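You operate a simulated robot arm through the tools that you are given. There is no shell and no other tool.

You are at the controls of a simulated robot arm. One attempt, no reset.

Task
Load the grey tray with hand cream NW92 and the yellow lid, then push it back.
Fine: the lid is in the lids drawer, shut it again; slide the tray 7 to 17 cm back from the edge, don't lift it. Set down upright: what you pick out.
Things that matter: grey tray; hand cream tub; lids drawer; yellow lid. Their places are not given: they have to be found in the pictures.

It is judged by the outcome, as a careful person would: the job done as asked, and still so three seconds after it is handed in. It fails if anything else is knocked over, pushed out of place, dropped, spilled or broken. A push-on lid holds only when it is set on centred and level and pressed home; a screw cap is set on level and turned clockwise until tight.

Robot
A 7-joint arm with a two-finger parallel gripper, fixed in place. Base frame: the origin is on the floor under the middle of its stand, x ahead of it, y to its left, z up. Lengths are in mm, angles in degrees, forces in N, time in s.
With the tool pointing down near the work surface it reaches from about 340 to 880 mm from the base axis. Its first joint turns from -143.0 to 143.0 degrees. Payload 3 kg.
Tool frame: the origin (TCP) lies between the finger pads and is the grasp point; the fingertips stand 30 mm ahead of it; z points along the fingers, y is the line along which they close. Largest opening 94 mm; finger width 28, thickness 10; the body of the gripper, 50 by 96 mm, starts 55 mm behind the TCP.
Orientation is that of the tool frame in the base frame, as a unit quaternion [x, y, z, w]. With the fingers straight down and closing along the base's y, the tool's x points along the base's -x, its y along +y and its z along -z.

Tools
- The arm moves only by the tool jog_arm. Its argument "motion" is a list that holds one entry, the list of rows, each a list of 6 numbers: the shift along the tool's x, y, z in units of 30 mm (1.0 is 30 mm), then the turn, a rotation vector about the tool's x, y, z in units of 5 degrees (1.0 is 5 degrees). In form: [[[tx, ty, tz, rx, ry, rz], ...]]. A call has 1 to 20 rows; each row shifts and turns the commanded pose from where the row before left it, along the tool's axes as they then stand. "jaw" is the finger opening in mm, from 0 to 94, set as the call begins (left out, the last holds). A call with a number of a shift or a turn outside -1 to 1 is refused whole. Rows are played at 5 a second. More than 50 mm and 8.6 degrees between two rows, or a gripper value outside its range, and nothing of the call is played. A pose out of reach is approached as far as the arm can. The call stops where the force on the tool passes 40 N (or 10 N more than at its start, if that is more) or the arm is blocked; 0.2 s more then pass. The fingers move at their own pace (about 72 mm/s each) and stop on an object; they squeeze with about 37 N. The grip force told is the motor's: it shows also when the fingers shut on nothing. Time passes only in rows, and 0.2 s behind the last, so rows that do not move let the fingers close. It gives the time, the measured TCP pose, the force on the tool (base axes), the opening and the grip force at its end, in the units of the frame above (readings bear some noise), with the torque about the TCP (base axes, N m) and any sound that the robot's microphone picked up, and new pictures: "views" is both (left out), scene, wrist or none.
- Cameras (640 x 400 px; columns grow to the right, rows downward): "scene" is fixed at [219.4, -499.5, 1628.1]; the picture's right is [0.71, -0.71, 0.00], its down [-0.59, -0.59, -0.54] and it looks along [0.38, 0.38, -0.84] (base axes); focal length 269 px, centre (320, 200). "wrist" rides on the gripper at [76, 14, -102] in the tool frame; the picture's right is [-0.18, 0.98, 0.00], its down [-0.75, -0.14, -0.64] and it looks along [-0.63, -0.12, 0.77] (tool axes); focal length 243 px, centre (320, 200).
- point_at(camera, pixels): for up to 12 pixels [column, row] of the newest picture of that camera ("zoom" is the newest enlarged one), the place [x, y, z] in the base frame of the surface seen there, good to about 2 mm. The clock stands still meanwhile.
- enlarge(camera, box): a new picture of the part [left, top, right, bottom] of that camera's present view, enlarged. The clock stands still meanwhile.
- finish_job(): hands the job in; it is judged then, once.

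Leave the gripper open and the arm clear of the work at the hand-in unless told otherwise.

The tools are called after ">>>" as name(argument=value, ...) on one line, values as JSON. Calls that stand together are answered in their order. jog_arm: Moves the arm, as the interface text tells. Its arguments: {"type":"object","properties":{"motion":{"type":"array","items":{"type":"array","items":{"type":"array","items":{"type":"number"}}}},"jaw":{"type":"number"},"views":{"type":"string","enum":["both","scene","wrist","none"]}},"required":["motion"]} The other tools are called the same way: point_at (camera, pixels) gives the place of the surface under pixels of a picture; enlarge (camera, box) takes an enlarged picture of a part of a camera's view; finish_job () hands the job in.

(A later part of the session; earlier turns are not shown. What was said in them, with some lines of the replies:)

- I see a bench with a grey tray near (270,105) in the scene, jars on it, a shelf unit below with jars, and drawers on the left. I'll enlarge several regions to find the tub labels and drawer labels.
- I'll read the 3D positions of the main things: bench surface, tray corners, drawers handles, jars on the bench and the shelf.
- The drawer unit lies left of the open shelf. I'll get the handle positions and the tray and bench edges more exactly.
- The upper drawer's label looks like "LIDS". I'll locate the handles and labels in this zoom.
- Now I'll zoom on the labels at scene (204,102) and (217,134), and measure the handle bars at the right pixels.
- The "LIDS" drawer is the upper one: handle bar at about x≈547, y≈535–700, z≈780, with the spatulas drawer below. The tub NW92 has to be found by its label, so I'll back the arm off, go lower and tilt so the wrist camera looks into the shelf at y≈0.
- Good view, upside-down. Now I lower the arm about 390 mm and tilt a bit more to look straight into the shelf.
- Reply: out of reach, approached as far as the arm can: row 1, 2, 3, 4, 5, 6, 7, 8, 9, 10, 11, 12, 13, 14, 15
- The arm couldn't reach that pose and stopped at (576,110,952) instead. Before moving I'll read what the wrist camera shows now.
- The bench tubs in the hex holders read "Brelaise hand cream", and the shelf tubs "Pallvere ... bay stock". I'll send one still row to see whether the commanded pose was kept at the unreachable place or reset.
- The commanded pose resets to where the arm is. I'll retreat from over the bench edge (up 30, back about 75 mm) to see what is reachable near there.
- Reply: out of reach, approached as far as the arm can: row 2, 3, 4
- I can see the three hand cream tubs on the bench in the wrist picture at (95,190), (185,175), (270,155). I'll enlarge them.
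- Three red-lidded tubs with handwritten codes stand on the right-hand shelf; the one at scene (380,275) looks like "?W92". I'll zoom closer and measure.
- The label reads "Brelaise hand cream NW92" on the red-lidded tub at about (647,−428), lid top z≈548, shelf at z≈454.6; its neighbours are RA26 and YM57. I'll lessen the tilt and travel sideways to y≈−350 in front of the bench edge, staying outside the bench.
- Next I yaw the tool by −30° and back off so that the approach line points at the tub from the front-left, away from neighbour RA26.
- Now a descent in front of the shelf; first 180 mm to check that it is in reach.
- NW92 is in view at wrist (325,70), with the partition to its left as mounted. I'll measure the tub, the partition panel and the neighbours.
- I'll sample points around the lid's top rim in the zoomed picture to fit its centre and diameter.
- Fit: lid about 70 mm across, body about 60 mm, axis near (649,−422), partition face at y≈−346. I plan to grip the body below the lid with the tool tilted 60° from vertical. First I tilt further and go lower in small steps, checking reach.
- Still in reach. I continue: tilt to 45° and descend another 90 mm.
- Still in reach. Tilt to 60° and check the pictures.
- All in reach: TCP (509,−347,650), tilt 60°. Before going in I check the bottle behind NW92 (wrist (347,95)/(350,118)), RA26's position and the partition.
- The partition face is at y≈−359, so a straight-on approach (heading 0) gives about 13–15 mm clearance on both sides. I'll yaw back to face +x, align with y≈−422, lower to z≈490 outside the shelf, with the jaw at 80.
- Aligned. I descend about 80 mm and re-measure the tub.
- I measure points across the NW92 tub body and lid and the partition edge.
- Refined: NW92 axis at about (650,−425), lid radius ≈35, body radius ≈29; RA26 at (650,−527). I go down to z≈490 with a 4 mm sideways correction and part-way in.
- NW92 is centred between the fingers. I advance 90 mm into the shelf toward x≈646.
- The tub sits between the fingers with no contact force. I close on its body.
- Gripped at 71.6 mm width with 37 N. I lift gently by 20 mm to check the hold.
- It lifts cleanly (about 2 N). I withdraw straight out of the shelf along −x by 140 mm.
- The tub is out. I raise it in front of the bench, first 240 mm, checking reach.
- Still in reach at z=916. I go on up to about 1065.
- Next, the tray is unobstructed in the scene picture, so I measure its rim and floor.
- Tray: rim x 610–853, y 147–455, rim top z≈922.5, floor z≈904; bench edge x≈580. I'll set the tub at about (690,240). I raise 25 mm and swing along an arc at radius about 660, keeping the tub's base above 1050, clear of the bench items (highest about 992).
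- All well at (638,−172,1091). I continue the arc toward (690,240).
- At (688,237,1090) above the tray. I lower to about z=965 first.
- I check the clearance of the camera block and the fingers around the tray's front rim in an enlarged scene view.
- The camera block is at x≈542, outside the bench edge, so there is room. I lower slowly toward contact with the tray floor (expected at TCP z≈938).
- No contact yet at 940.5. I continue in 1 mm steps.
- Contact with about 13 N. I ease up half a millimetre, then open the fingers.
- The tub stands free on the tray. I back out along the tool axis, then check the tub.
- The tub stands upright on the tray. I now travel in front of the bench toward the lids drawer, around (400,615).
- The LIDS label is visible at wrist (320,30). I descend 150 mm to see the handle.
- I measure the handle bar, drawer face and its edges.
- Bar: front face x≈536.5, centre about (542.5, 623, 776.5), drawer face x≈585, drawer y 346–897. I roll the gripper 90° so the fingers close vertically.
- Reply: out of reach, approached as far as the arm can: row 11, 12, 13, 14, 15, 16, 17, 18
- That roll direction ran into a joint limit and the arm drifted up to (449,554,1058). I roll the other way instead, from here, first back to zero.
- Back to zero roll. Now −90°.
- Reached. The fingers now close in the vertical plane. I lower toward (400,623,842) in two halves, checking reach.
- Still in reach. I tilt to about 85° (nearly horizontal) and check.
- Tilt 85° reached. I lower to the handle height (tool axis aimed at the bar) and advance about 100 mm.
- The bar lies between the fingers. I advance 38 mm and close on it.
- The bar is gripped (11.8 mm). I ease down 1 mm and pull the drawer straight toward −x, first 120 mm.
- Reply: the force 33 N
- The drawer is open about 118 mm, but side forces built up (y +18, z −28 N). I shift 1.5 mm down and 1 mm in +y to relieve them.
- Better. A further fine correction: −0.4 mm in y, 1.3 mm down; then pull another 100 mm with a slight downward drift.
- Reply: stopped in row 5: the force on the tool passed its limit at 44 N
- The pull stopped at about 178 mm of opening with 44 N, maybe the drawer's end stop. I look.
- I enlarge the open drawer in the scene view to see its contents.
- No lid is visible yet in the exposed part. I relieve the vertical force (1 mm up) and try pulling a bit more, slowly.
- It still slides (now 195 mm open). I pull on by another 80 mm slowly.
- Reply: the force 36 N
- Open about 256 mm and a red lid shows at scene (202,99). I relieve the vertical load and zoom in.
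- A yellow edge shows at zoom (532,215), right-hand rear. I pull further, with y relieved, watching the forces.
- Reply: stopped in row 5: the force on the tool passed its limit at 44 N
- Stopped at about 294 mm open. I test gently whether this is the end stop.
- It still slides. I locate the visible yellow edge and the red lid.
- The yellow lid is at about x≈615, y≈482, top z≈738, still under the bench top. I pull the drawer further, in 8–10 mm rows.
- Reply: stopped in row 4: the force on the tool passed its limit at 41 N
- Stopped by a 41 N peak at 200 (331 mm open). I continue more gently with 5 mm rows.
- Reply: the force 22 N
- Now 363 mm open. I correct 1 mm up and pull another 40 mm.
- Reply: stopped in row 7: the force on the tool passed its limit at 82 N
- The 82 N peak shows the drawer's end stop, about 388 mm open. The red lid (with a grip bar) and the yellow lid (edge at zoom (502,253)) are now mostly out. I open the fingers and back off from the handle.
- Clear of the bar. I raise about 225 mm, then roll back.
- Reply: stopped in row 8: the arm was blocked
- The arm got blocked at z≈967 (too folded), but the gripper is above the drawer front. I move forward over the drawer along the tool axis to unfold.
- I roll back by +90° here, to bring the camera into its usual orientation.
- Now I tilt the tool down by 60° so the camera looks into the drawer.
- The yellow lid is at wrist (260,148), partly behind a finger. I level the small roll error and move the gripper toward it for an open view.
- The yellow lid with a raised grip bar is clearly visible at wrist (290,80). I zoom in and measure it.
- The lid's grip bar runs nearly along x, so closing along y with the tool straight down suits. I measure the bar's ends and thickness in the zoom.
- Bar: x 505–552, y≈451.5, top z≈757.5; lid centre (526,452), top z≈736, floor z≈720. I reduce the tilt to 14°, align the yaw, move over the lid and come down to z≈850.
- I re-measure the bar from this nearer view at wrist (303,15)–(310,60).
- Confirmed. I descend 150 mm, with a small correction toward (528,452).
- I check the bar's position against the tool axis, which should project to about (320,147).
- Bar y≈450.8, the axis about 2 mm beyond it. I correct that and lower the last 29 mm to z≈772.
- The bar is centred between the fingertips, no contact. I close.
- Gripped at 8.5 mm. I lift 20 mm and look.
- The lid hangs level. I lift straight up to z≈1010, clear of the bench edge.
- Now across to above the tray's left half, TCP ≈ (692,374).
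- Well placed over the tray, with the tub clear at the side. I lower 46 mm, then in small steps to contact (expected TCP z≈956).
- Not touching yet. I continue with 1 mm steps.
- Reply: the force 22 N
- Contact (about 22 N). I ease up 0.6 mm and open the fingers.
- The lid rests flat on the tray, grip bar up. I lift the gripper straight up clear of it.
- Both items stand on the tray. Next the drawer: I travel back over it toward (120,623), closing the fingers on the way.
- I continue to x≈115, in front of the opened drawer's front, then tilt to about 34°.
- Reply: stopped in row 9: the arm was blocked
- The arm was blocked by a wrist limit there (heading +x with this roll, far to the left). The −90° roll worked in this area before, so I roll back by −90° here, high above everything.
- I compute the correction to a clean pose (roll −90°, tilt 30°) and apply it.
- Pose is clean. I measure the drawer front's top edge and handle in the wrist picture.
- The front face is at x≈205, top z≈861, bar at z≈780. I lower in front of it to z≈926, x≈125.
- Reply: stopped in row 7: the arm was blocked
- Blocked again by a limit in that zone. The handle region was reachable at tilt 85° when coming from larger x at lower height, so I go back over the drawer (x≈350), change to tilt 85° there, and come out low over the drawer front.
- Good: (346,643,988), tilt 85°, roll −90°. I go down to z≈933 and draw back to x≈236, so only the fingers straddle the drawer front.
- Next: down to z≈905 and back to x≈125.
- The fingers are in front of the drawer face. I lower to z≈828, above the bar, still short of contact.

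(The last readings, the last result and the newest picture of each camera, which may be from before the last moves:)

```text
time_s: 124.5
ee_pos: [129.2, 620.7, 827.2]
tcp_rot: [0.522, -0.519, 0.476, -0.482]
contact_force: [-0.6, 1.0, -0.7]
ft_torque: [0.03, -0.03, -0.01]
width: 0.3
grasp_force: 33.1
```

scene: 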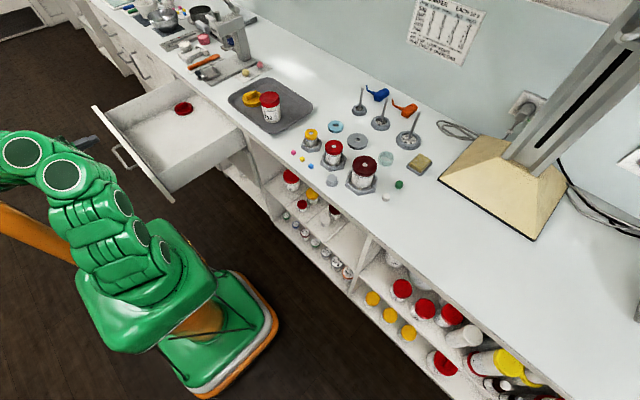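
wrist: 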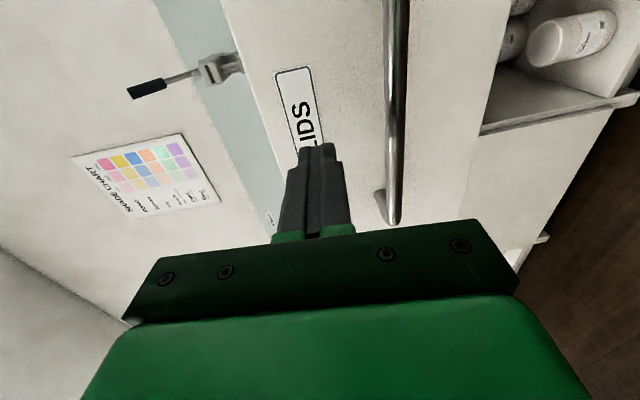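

Now I push the drawer in along +x, in small rows.

>>> jog_arm(motion=[[[0, -0.027, 0.332, 0, 0, 0], [0, -0.027, 0.332, 0, 0, 0], [0, -0.027, 0.332, 0, 0, 0], [0, -0.027, 0.332, 0, 0, 0], [0, -0.0133, 0.166, 0, 0, 0], [0, -0.0133, 0.166, 0, 0, 0], [0, -0.0133, 0.166, 0, 0, 0], [0, -0.0186, 0.232, 0, 0, 0], [0, -0.0186, 0.232, 0, 0, 0], [0, -0.0186, 0.232, 0, 0, 0], [0, -0.0186, 0.232, 0, 0, 0], [0, -0.0186, 0.232, 0, 0, 0]]], views="scene")

```text
time_s: 127.1
ee_pos: [219.3, 621.2, 828.8]
tcp_rot: [0.521, -0.519, 0.476, -0.482]
contact_force: [-0.6, 0.5, 0.5]
ft_torque: [0.0, 0.01, 0.03]
width: 0.0
grasp_force: 32.8
```

scene: 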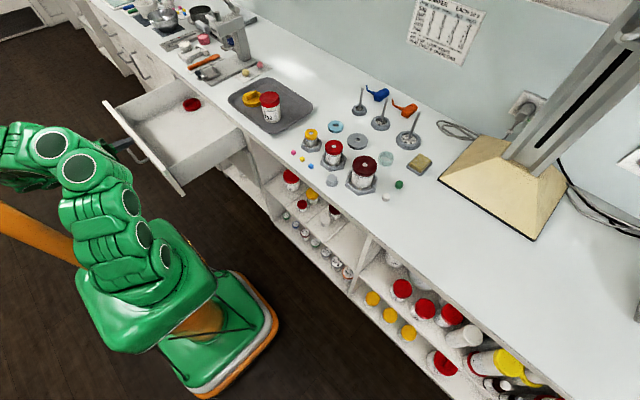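

The drawer slides in easily. I push on, 10 mm per row.

>>> jog_arm(motion=[[[0, -0.0186, 0.232, 0, 0, 0], [0, -0.027, 0.332, 0, 0, 0], [0, -0.027, 0.332, 0, 0, 0], [0, -0.027, 0.332, 0, 0, 0], [0, -0.027, 0.332, 0, 0, 0], [0, -0.027, 0.332, 0, 0, 0], [0, -0.027, 0.332, 0, 0, 0], [0, -0.027, 0.332, 0, 0, 0], [0, -0.027, 0.332, 0, 0, 0], [0, -0.027, 0.332, 0, 0, 0], [0, -0.027, 0.332, 0, 0, 0], [0, -0.027, 0.332, 0, 0, 0], [0, -0.027, 0.332, 0, 0, 0], [0, -0.027, 0.332, 0, 0, 0], [0, -0.027, 0.332, 0, 0, 0], [0, -0.027, 0.332, 0, 0, 0], [0, -0.027, 0.332, 0, 0, 0], [0, -0.027, 0.332, 0, 0, 0]]], views="scene")

```text
time_s: 130.9
ee_pos: [397.1, 625.3, 826.8]
tcp_rot: [0.521, -0.519, 0.476, -0.482]
contact_force: [-0.3, -0.8, 0.9]
ft_torque: [0.05, 0.03, 0.0]
width: 0.0
grasp_force: 33.1
```

scene: 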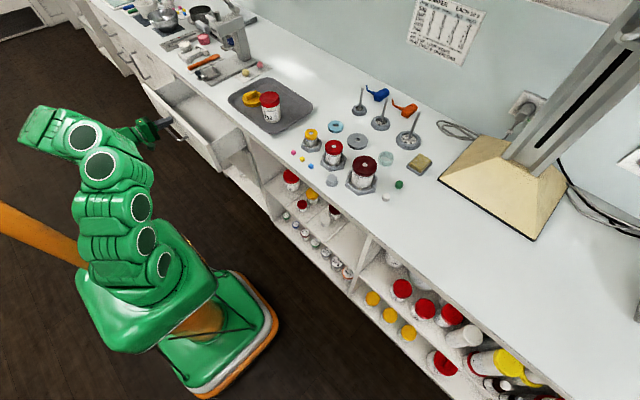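

About 155 mm remain. I push another 130 mm, then slowly to the stop.

>>> jog_arm(motion=[[[0, -0.0186, 0.232, 0, 0, 0], [0, -0.027, 0.332, 0, 0, 0], [0, -0.027, 0.332, 0, 0, 0], [0, -0.027, 0.332, 0, 0, 0], [0, -0.027, 0.332, 0, 0, 0], [0, -0.027, 0.332, 0, 0, 0], [0, -0.027, 0.332, 0, 0, 0], [0, -0.027, 0.332, 0, 0, 0], [0, -0.027, 0.332, 0, 0, 0], [0, -0.027, 0.332, 0, 0, 0], [0, -0.027, 0.332, 0, 0, 0], [0, -0.027, 0.332, 0, 0, 0], [0, -0.027, 0.332, 0, 0, 0], [0, -0.0133, 0.166, 0, 0, 0], [0, -0.0133, 0.166, 0, 0, 0]]], views="scene")

```text
time_s: 134.1
ee_pos: [531.7, 623.7, 827.5]
tcp_rot: [0.522, -0.519, 0.477, -0.481]
contact_force: [0.3, -0.1, 0.2]
ft_torque: [0.02, -0.01, 0.01]
width: 0.0
grasp_force: 32.9
```

scene: 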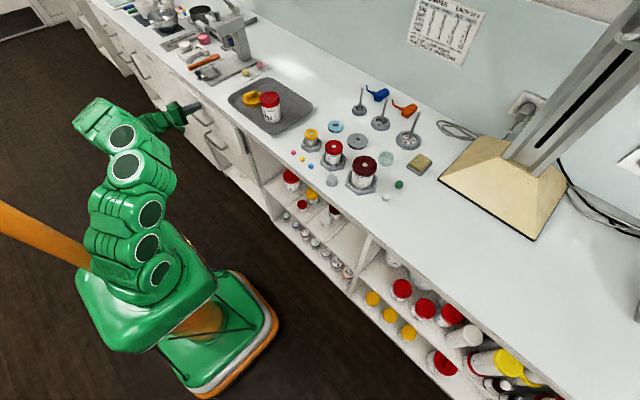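

About 20 mm left. I push in 3 mm rows until it seats.

>>> jog_arm(motion=[[[0, -0.008, 0.1, 0, 0, 0], [0, -0.008, 0.1, 0, 0, 0], [0, -0.008, 0.1, 0, 0, 0], [0, -0.008, 0.1, 0, 0, 0], [0, -0.008, 0.1, 0, 0, 0], [0, -0.008, 0.1, 0, 0, 0], [0, -0.008, 0.1, 0, 0, 0], [0, -0.008, 0.1, 0, 0, 0], [0, -0.008, 0.1, 0, 0, 0], [0, -0.008, 0.1, 0, 0, 0]]], views="both")

```text
time_s: 135.9
ee_pos: [553.6, 624.0, 826.6]
tcp_rot: [0.522, -0.519, 0.476, -0.481]
contact_force: [-14.9, -7.9, 9.9]
ft_torque: [-0.05, -0.36, -0.42]
width: 0.3
grasp_force: 33.0
stopped in row 8: the force on the tool passed its limit at 53 N (the readings are from after the stop); the commanded pose is now the measured one
```

scene: 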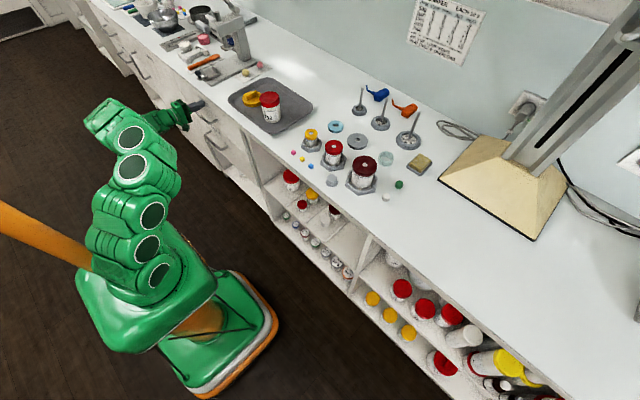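
wrist: 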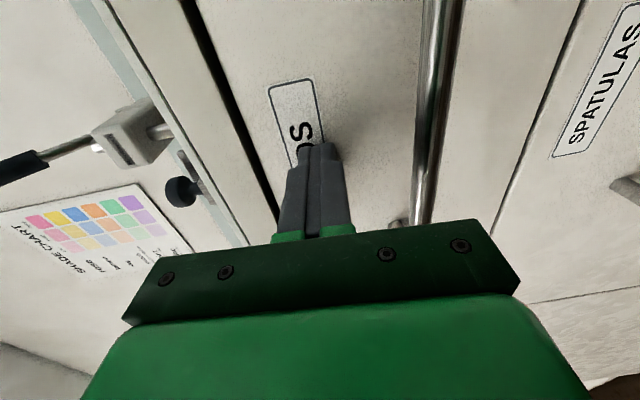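

A 53 N stop with the tip at x≈584: the drawer is back at its closed position. I back off 60 mm and measure the face.

>>> jog_arm(motion=[[[0, 0.013, -0.166, 0, 0, 0], [0, 0.04, -0.5, 0, 0, 0], [0, 0.08, -0.996, 0, 0, 0], [0, 0.08, -0.996, 0, 0, 0], [0, 0.08, -0.996, 0, 0, 0]]], views="both")

```text
time_s: 137.1
ee_pos: [443.6, 624.6, 824.5]
tcp_rot: [0.521, -0.518, 0.477, -0.482]
contact_force: [0.7, -0.1, 0.0]
ft_torque: [0.01, 0.03, 0.01]
width: 0.0
grasp_force: 33.2
```

scene: 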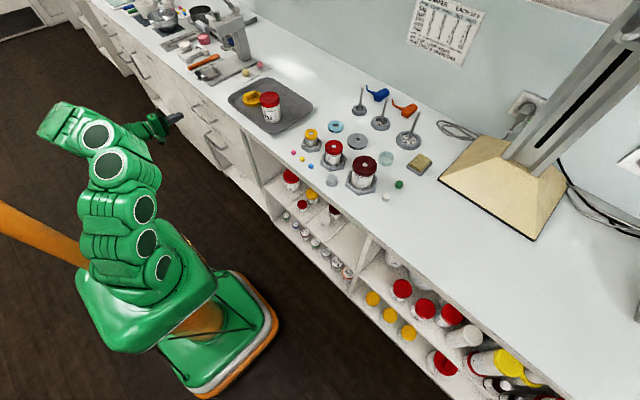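
wrist: 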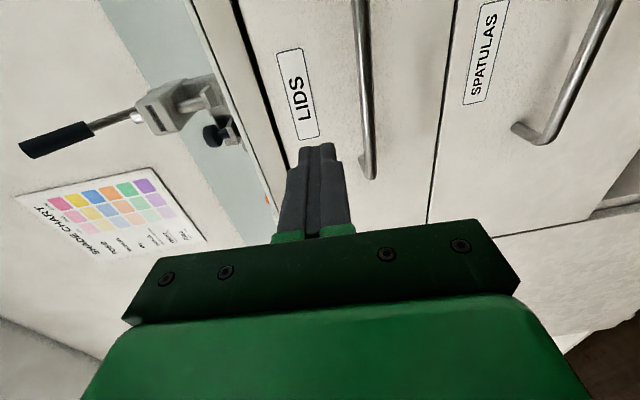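

I compare the LIDS drawer face with the SPATULAS drawer face and carcass for flushness.

>>> point_at(camera="wrist", pixels=[[310, 100], [340, 80], [400, 100], [410, 180], [480, 60], [460, 180], [500, 100], [420, 50], [365, 80]])

>>> point_at(scene="placeholder", camera="scene", pixels=[[220, 112], [225, 120], [228, 140], [222, 108]])

```text
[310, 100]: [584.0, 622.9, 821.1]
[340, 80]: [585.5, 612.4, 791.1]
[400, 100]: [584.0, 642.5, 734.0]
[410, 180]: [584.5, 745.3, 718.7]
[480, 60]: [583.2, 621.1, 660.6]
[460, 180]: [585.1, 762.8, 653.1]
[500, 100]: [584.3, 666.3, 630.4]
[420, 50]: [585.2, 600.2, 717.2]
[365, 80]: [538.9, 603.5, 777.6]
```

```text
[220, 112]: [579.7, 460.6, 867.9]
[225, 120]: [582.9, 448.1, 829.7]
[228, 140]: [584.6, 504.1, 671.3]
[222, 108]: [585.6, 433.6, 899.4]
```

The LIDS drawer is flush again (face x≈584, as the SPATULAS drawer). Now for the tray push: I tilt back to 60°, rise, and later roll to the normal orientation.

>>> jog_arm(motion=[[[0, 0, 0, -1, 0, 0], [0, 0, 0, -1, 0, 0], [0, 0, 0, -1, 0, 0], [0, 0, 0, -1, 0, 0], [0, 0, 0, -1, 0, 0], [0.28, -0.908, -0.309, 0, 0, 0], [0.28, -0.908, -0.309, 0, 0, 0], [0.28, -0.908, -0.309, 0, 0, 0], [0.28, -0.908, -0.309, 0, 0, 0], [0.28, -0.908, -0.309, 0, 0, 0], [0.28, -0.908, -0.309, 0, 0, 0], [0.28, -0.908, -0.309, 0, 0, 0], [0.28, -0.908, -0.309, 0, 0, 0]]], views="both")

```text
time_s: 139.9
ee_pos: [485.8, 554.8, 1054.1]
tcp_rot: [0.614, -0.609, 0.353, -0.357]
contact_force: [-0.5, 1.0, 0.5]
ft_torque: [-0.02, 0.01, 0.01]
width: 0.0
grasp_force: 32.5
```

scene: 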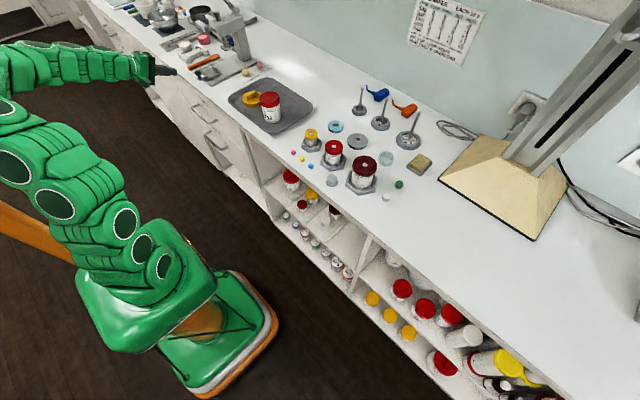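
wrist: 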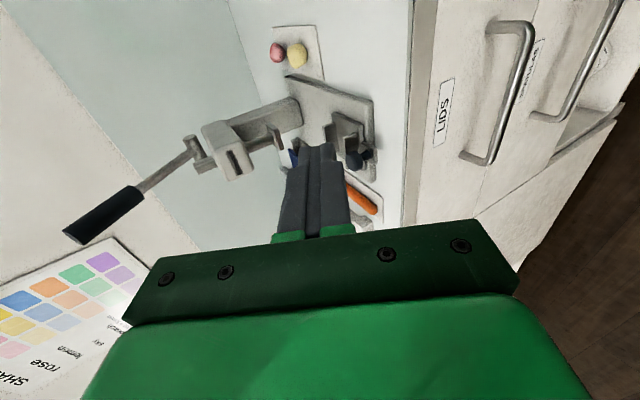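

I roll the gripper back +90° here, high and clear.

>>> jog_arm(motion=[[[0, 0, 0, 0, 0, 1], [0, 0, 0, 0, 0, 1], [0, 0, 0, 0, 0, 1], [0, 0, 0, 0, 0, 1], [0, 0, 0, 0, 0, 1], [0, 0, 0, 0, 0, 1], [0, 0, 0, 0, 0, 1], [0, 0, 0, 0, 0, 1], [0, 0, 0, 0, 0, 1], [0, 0, 0, 0, 0, 1], [0, 0, 0, 0, 0, 1], [0, 0, 0, 0, 0, 1], [0, 0, 0, 0, 0, 1], [0, 0, 0, 0, 0, 1], [0, 0, 0, 0, 0, 1], [0, 0, 0, 0, 0, 1], [0, 0, 0, 0, 0, 1], [0, 0, 0, 0, 0, 1]]], views="none")

```text
time_s: 143.7
ee_pos: [487.9, 556.5, 1055.5]
tcp_rot: [-0.002, 0.865, 0.004, 0.501]
contact_force: [-0.1, -1.1, -0.4]
ft_torque: [0.0, -0.01, 0.02]
width: 0.0
grasp_force: 33.3
```

Now I tilt to nearly straight down (5°) and move to (528,301) in front of the tray's middle.

>>> jog_arm(motion=[[[0, 0, 0, 0, 1, 0], [0, 0, 0, 0, 1, 0], [0, 0, 0, 0, 1, 0], [0, 0, 0, 0, 1, 0], [0, 0, 0, 0, 1, 0], [0, 0, 0, 0, 1, 0], [0, 0, 0, 0, 1, 0], [0, 0, 0, 0, 1, 0], [0, 0, 0, 0, 1, 0], [0, 0, 0, 0, 1, 0], [0, 0, 0, 0, 1, 0], [-0.147, -0.945, 0.013, 0, 0, 0], [-0.147, -0.945, 0.013, 0, 0, 0], [-0.147, -0.945, 0.013, 0, 0, 0], [-0.147, -0.945, 0.013, 0, 0, 0], [-0.147, -0.945, 0.013, 0, 0, 0], [-0.147, -0.945, 0.013, 0, 0, 0], [-0.147, -0.945, 0.013, 0, 0, 0], [-0.147, -0.945, 0.013, 0, 0, 0], [-0.147, -0.945, 0.013, 0, 0, 0]]], jaw=94, views="both")

```text
time_s: 147.9
ee_pos: [530.8, 302.0, 1053.0]
tcp_rot: [-0.004, 0.999, 0.002, 0.046]
contact_force: [0.2, -0.4, -0.2]
ft_torque: [0.0, -0.01, -0.02]
width: 93.7
grasp_force: 0.0
```

scene: 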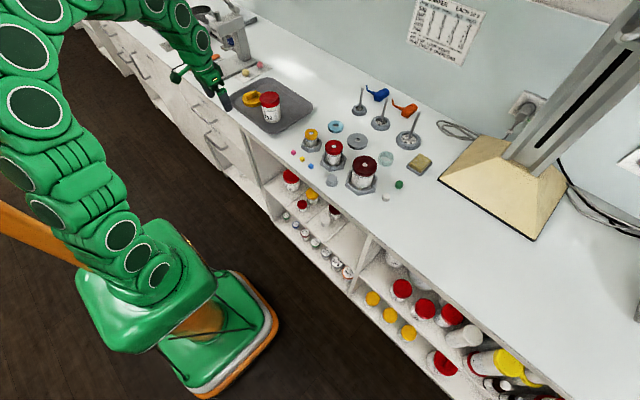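
wrist: 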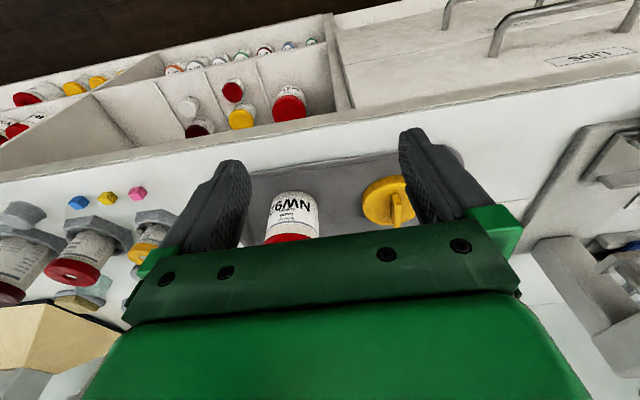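

I re-check the tray's front rim, tub and lid positions before pushing.

>>> point_at(camera="wrist", pixels=[[270, 168], [310, 163], [350, 157], [390, 152], [300, 145], [380, 135], [293, 205], [390, 195]])

>>> enlarge(camera="wrist", box=[230, 120, 470, 260])

>>> enlarge(camera="scene", box=[215, 65, 325, 140])

```text
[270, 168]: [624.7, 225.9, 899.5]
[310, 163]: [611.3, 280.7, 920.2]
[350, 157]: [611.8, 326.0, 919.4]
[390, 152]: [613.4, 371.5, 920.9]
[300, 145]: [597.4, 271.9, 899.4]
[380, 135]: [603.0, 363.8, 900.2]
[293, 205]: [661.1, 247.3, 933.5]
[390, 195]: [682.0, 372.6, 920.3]
```

```text
2.67 times, centred on (350, 190) of wrist
```

zoom: 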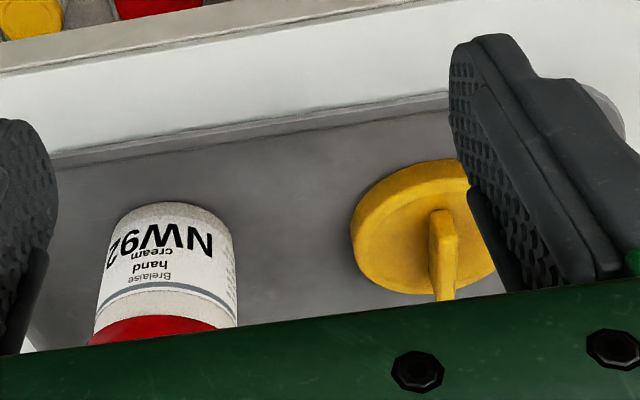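

```text
5.33 times, centred on (270, 102) of scene
```

zoom: 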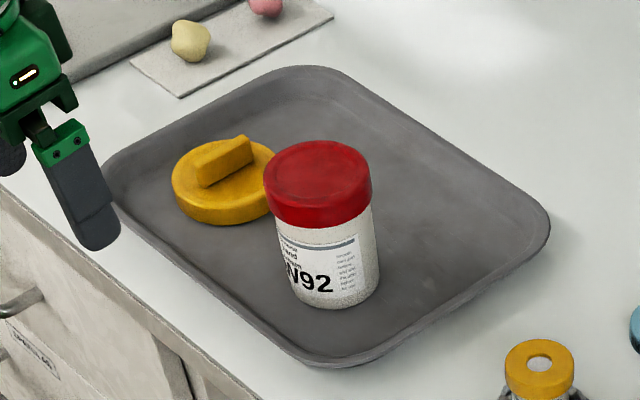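

The rim lip is at x≈611, z≈921. I come down in the 30 mm gap between bench edge and tray, fingers spread, first to z≈950 at x≈578.

>>> jog_arm(motion=[[[-0.78, -0.02, 0.072, 0, 0, 0], [-0.78, -0.02, 0.072, 0, 0, 0], [0.079, 0, 0.85, 0, 0, 0], [0.079, 0, 0.85, 0, 0, 0], [0.079, 0, 0.85, 0, 0, 0], [0.079, 0, 0.85, 0, 0, 0]]], views="both")

```text
time_s: 149.3
ee_pos: [574.9, 302.6, 949.4]
tcp_rot: [-0.003, 0.999, 0.002, 0.046]
contact_force: [0.1, 0.1, -0.2]
ft_torque: [-0.02, -0.02, 0.0]
width: 94.0
grasp_force: 0.0
```

scene: 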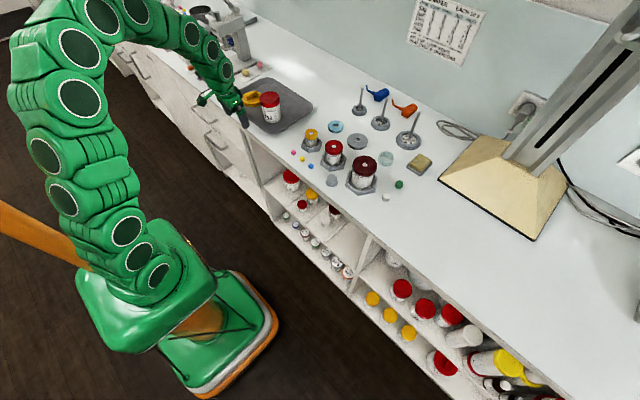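
wrist: 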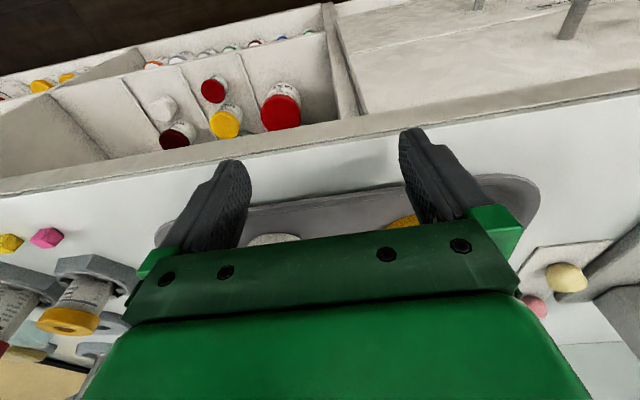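

I lower another 13 mm so the tips stand about 5 mm over the bench.

>>> jog_arm(motion=[[[0.0206, 0, 0.222, 0, 0, 0], [0.0206, 0, 0.222, 0, 0, 0]]], views="none")

>>> enlarge(camera="scene", box=[205, 75, 305, 145])

```text
time_s: 149.9
ee_pos: [575.7, 300.9, 935.2]
tcp_rot: [-0.004, 0.999, 0.001, 0.046]
contact_force: [0.7, 0.2, -0.5]
ft_torque: [0.01, 0.02, 0.01]
width: 94.1
grasp_force: 0.0
```

```text
5.71 times, centred on (255, 110) of scene
```

zoom: 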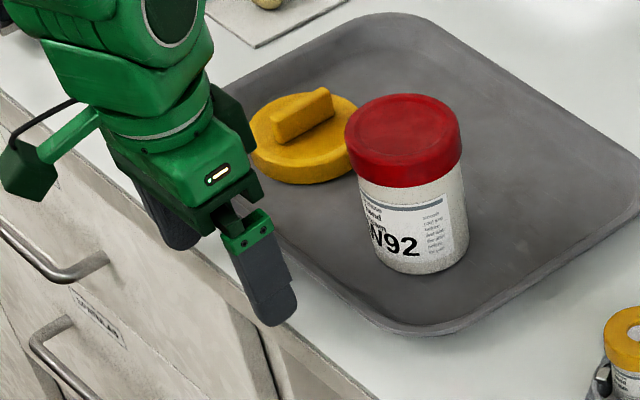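

The fingers stand in front of the rim. I push along +x in 5 mm rows, first 40 mm, and check.

>>> jog_arm(motion=[[[-0.166, 0, 0.0154, 0, 0, 0], [-0.166, 0, 0.0154, 0, 0, 0], [-0.133, 0, 0.0123, 0, 0, 0], [-0.1, 0, 0.0092, 0, 0, 0], [-0.1, 0, 0.0092, 0, 0, 0], [-0.1, 0, 0.0092, 0, 0, 0], [-0.133, 0, 0.0123, 0, 0, 0], [-0.166, 0, 0.0154, 0, 0, 0], [-0.166, 0, 0.0154, 0, 0, 0]]], views="both")

```text
time_s: 151.9
ee_pos: [613.7, 303.1, 935.0]
tcp_rot: [-0.004, 0.999, 0.002, 0.047]
contact_force: [-1.0, 0.1, 0.4]
ft_torque: [-0.04, 0.01, -0.08]
width: 94.1
grasp_force: 0.0
```

scene: 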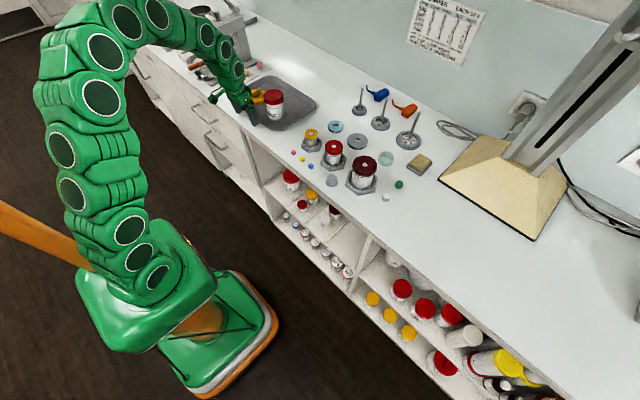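
wrist: 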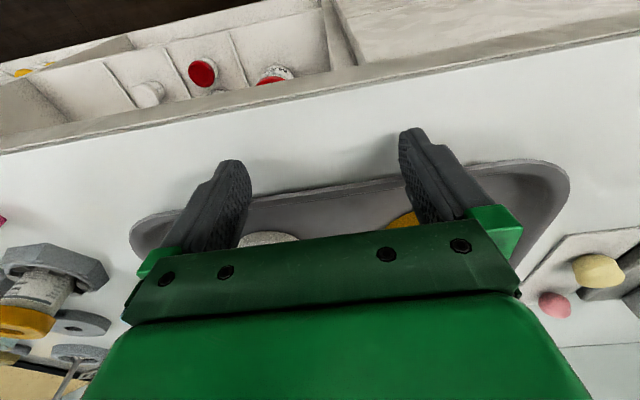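

The tray is sliding. I check its rim line for rotation.

>>> point_at(camera="wrist", pixels=[[260, 200], [300, 194], [340, 187], [390, 178], [500, 163], [160, 222], [290, 205]])

>>> enlarge(camera="scene", box=[215, 65, 325, 140])

```text
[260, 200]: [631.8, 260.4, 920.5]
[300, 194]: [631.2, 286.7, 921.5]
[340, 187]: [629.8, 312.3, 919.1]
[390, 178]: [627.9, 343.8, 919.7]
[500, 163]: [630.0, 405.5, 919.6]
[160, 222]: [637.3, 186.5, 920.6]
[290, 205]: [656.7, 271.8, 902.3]
```

```text
5.33 times, centred on (270, 102) of scene
```

zoom: 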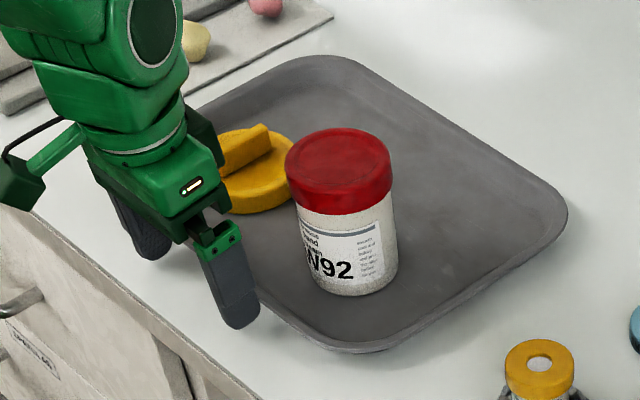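

Straight: the rim is at x≈630 all along. I push 80 mm more, to bring the rim to about 710 (130 mm from the bench edge, 100 mm of slide).

>>> jog_arm(motion=[[[-0.1, 0, 0.0092, 0, 0, 0], [-0.166, 0, 0.0154, 0, 0, 0], [-0.166, 0, 0.0154, 0, 0, 0], [-0.166, 0, 0.0154, 0, 0, 0], [-0.166, 0, 0.0154, 0, 0, 0], [-0.166, 0, 0.0154, 0, 0, 0], [-0.166, 0, 0.0154, 0, 0, 0], [-0.166, 0, 0.0154, 0, 0, 0], [-0.166, 0, 0.0154, 0, 0, 0]]], views="both")

```text
time_s: 153.9
ee_pos: [656.4, 301.7, 935.1]
tcp_rot: [-0.003, 0.999, 0.001, 0.045]
contact_force: [-2.1, -0.2, 0.3]
ft_torque: [-0.04, 0.04, -0.09]
width: 93.8
grasp_force: 0.1
```

scene: 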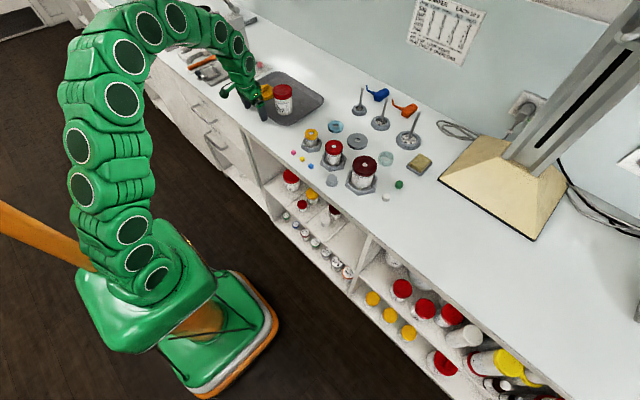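
wrist: 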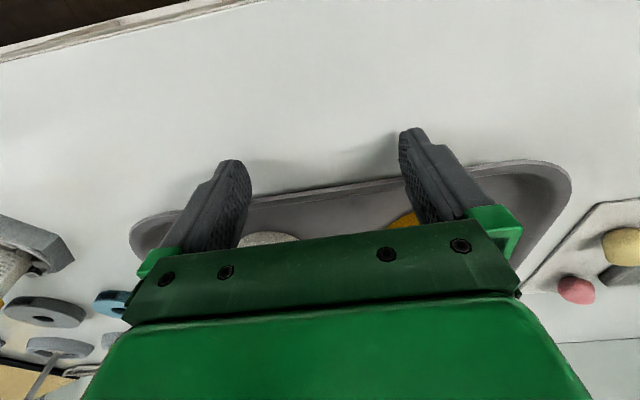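

Going straight. The last 37 mm.

>>> jog_arm(motion=[[[-0.1, 0, 0.0092, 0, 0, 0], [-0.166, 0, 0.0154, 0, 0, 0], [-0.166, 0, 0.0154, 0, 0, 0], [-0.166, 0, 0.0154, 0, 0, 0], [-0.166, 0, 0.0154, 0, 0, 0], [-0.166, 0, 0.0154, 0, 0, 0], [-0.166, 0, 0.0154, 0, 0, 0], [-0.1, 0, 0.0092, 0, 0, 0]]], views="both")

```text
time_s: 155.7
ee_pos: [691.9, 302.0, 936.6]
tcp_rot: [-0.003, 0.999, 0.001, 0.045]
contact_force: [-2.3, -1.0, -0.5]
ft_torque: [-0.01, 0.03, -0.1]
width: 93.9
grasp_force: 0.1
```

scene: 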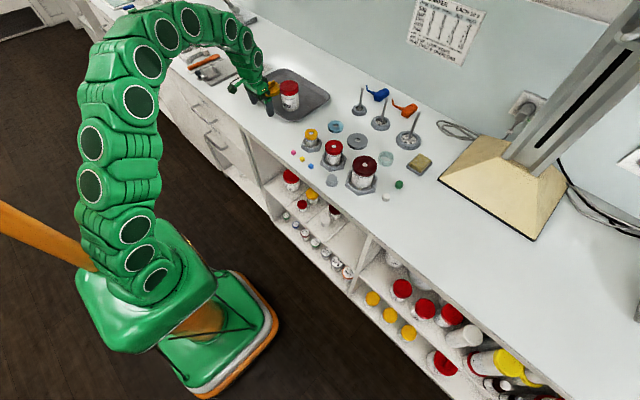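
wrist: 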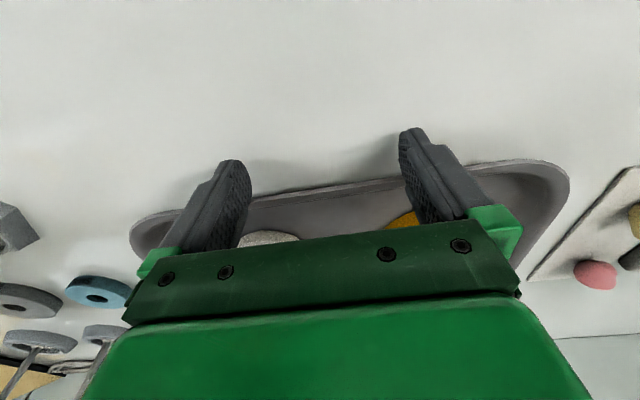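

The rim should now be at about 709. I back off 75 mm and rise clear.

>>> jog_arm(motion=[[[0.2, 0, -0.018, 0, 0, 0], [0.7, 0, -0.065, 0, 0, 0], [0.8, 0, -0.074, 0, 0, 0], [0.8, 0, -0.074, 0, 0, 0], [-0.0924, 0, -0.99, 0, 0, 0], [-0.0924, 0, -0.99, 0, 0, 0], [-0.0924, 0, -0.99, 0, 0, 0], [-0.0924, 0, -0.99, 0, 0, 0], [-0.0924, 0, -0.99, 0, 0, 0], [0.8, 0, -0.074, 0, 0, 0], [0.8, 0, -0.074, 0, 0, 0], [0.8, 0, -0.074, 0, 0, 0]]], views="both")

```text
time_s: 158.3
ee_pos: [544.2, 299.3, 1083.0]
tcp_rot: [-0.003, 0.999, 0.002, 0.045]
contact_force: [0.4, 0.2, -0.4]
ft_torque: [-0.01, 0.01, 0.01]
width: 93.8
grasp_force: 0.1
```

scene: 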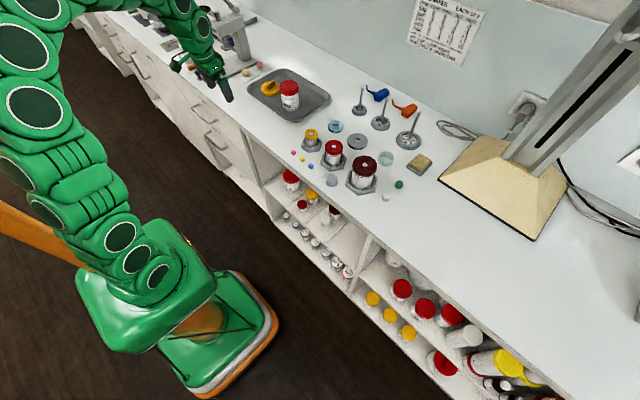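
wrist: 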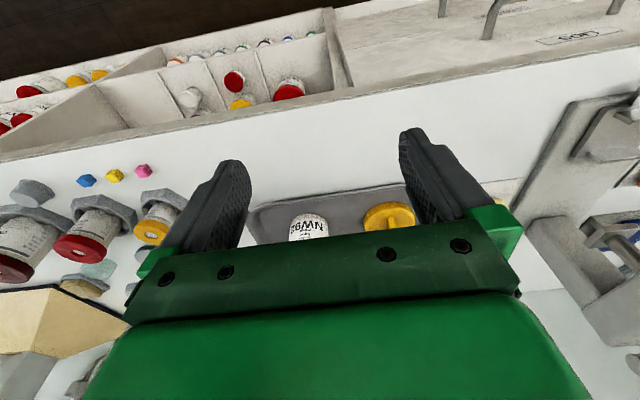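

I verify the tray's final place and the items, in an enlarged scene view.

>>> enlarge(camera="scene", box=[225, 60, 340, 135])

>>> enlarge(camera="scene", box=[160, 70, 280, 170])

>>> point_at(camera="wrist", pixels=[[260, 208], [320, 198], [350, 193], [380, 189], [300, 180], [310, 150], [308, 230], [390, 215]])

```text
5.33 times, centred on (282, 98) of scene
```

zoom: 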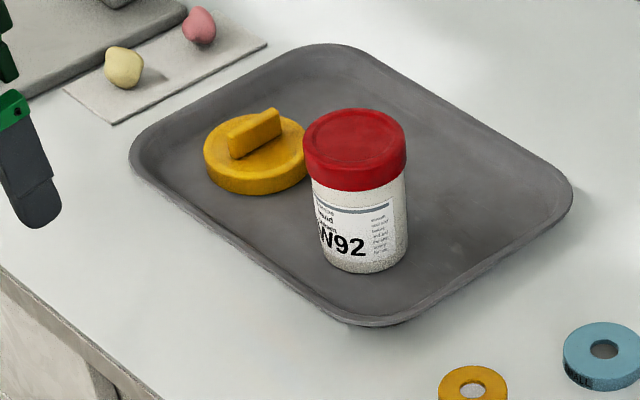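

```text
4.00 times, centred on (220, 120) of scene
```

zoom: 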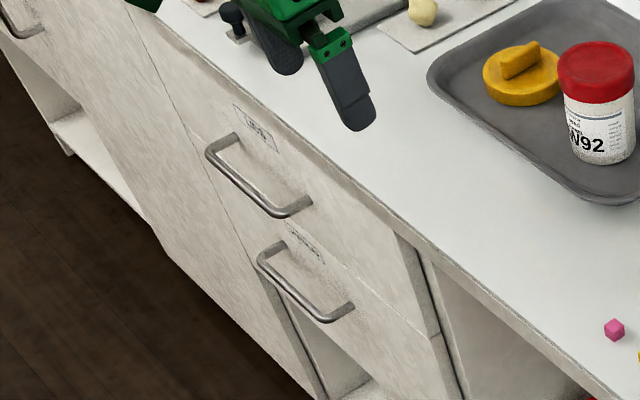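

```text
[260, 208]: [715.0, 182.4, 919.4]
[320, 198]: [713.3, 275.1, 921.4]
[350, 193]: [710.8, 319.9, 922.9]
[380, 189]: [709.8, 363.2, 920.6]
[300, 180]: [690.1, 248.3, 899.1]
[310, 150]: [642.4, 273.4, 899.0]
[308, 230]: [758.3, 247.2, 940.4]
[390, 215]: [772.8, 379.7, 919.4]
```

The tray's front rim is at x≈710, which is 130 mm from the bench edge (x≈580) after a slide of about 100 mm. The tub and lid stand upright on it and the drawer is shut. I raise the open gripper a little more and take a last look.

>>> jog_arm(motion=[[[0, 0, -1, 0, 0, 0], [0, 0, -1, 0, 0, 0], [0, 0, 0, 0, 0, 0], [0, 0, 0, 0, 0, 0]]], views="scene")

>>> enlarge(camera="scene", box=[260, 150, 480, 320])

```text
time_s: 159.3
ee_pos: [540.1, 300.5, 1143.5]
tcp_rot: [-0.003, 0.999, 0.001, 0.046]
contact_force: [0.1, -0.2, 0.3]
ft_torque: [0.02, -0.01, 0.01]
width: 94.2
grasp_force: 0.2
```

scene: 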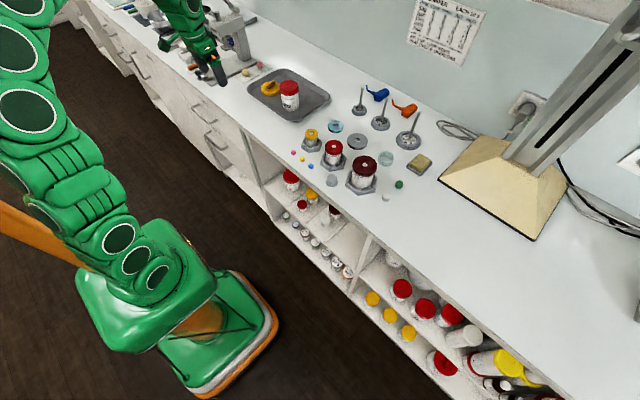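

```text
2.35 times, centred on (370, 235) of scene
```

zoom: 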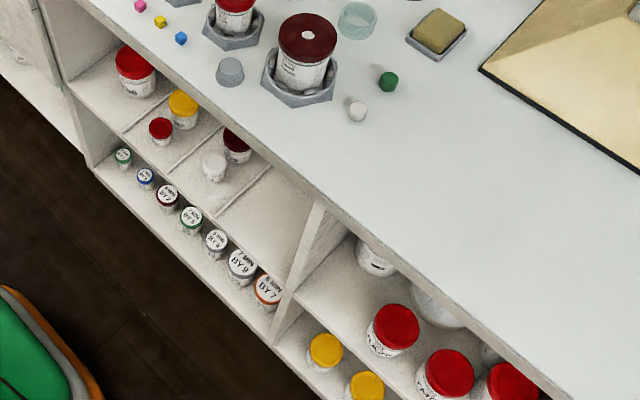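

Everything else is where it was: shelf neighbours, bench items and the drawer. The tray holds NW92 and the yellow lid, and the arm is clear with its gripper open. I hand the job in.

>>> finish_job()

```text
The job is handed in.
```

The job is handed in, and every part of it was carried out; the judging result has not come back to me.

- **Hand cream NW92:** I took it from the right-hand shelf and stood it upright on the grey tray. The label reads "Brelaise hand cream NW92".
- **Yellow lid:** I took it from the lids drawer and set it flat on the tray with its grip bar up, beside the tub.
- **Lids drawer:** It is shut again, with its face level with the drawer below.
- **Tray:** I slid it straight back about 100 mm without lifting it. Its front rim is now about 130 mm from the bench edge, within your 7 to 17 cm.

In the last picture the shelf and bench items look undisturbed. The red lid inside the drawer may have shifted a little as the drawer moved. The arm is clear of the work and the gripper is open.
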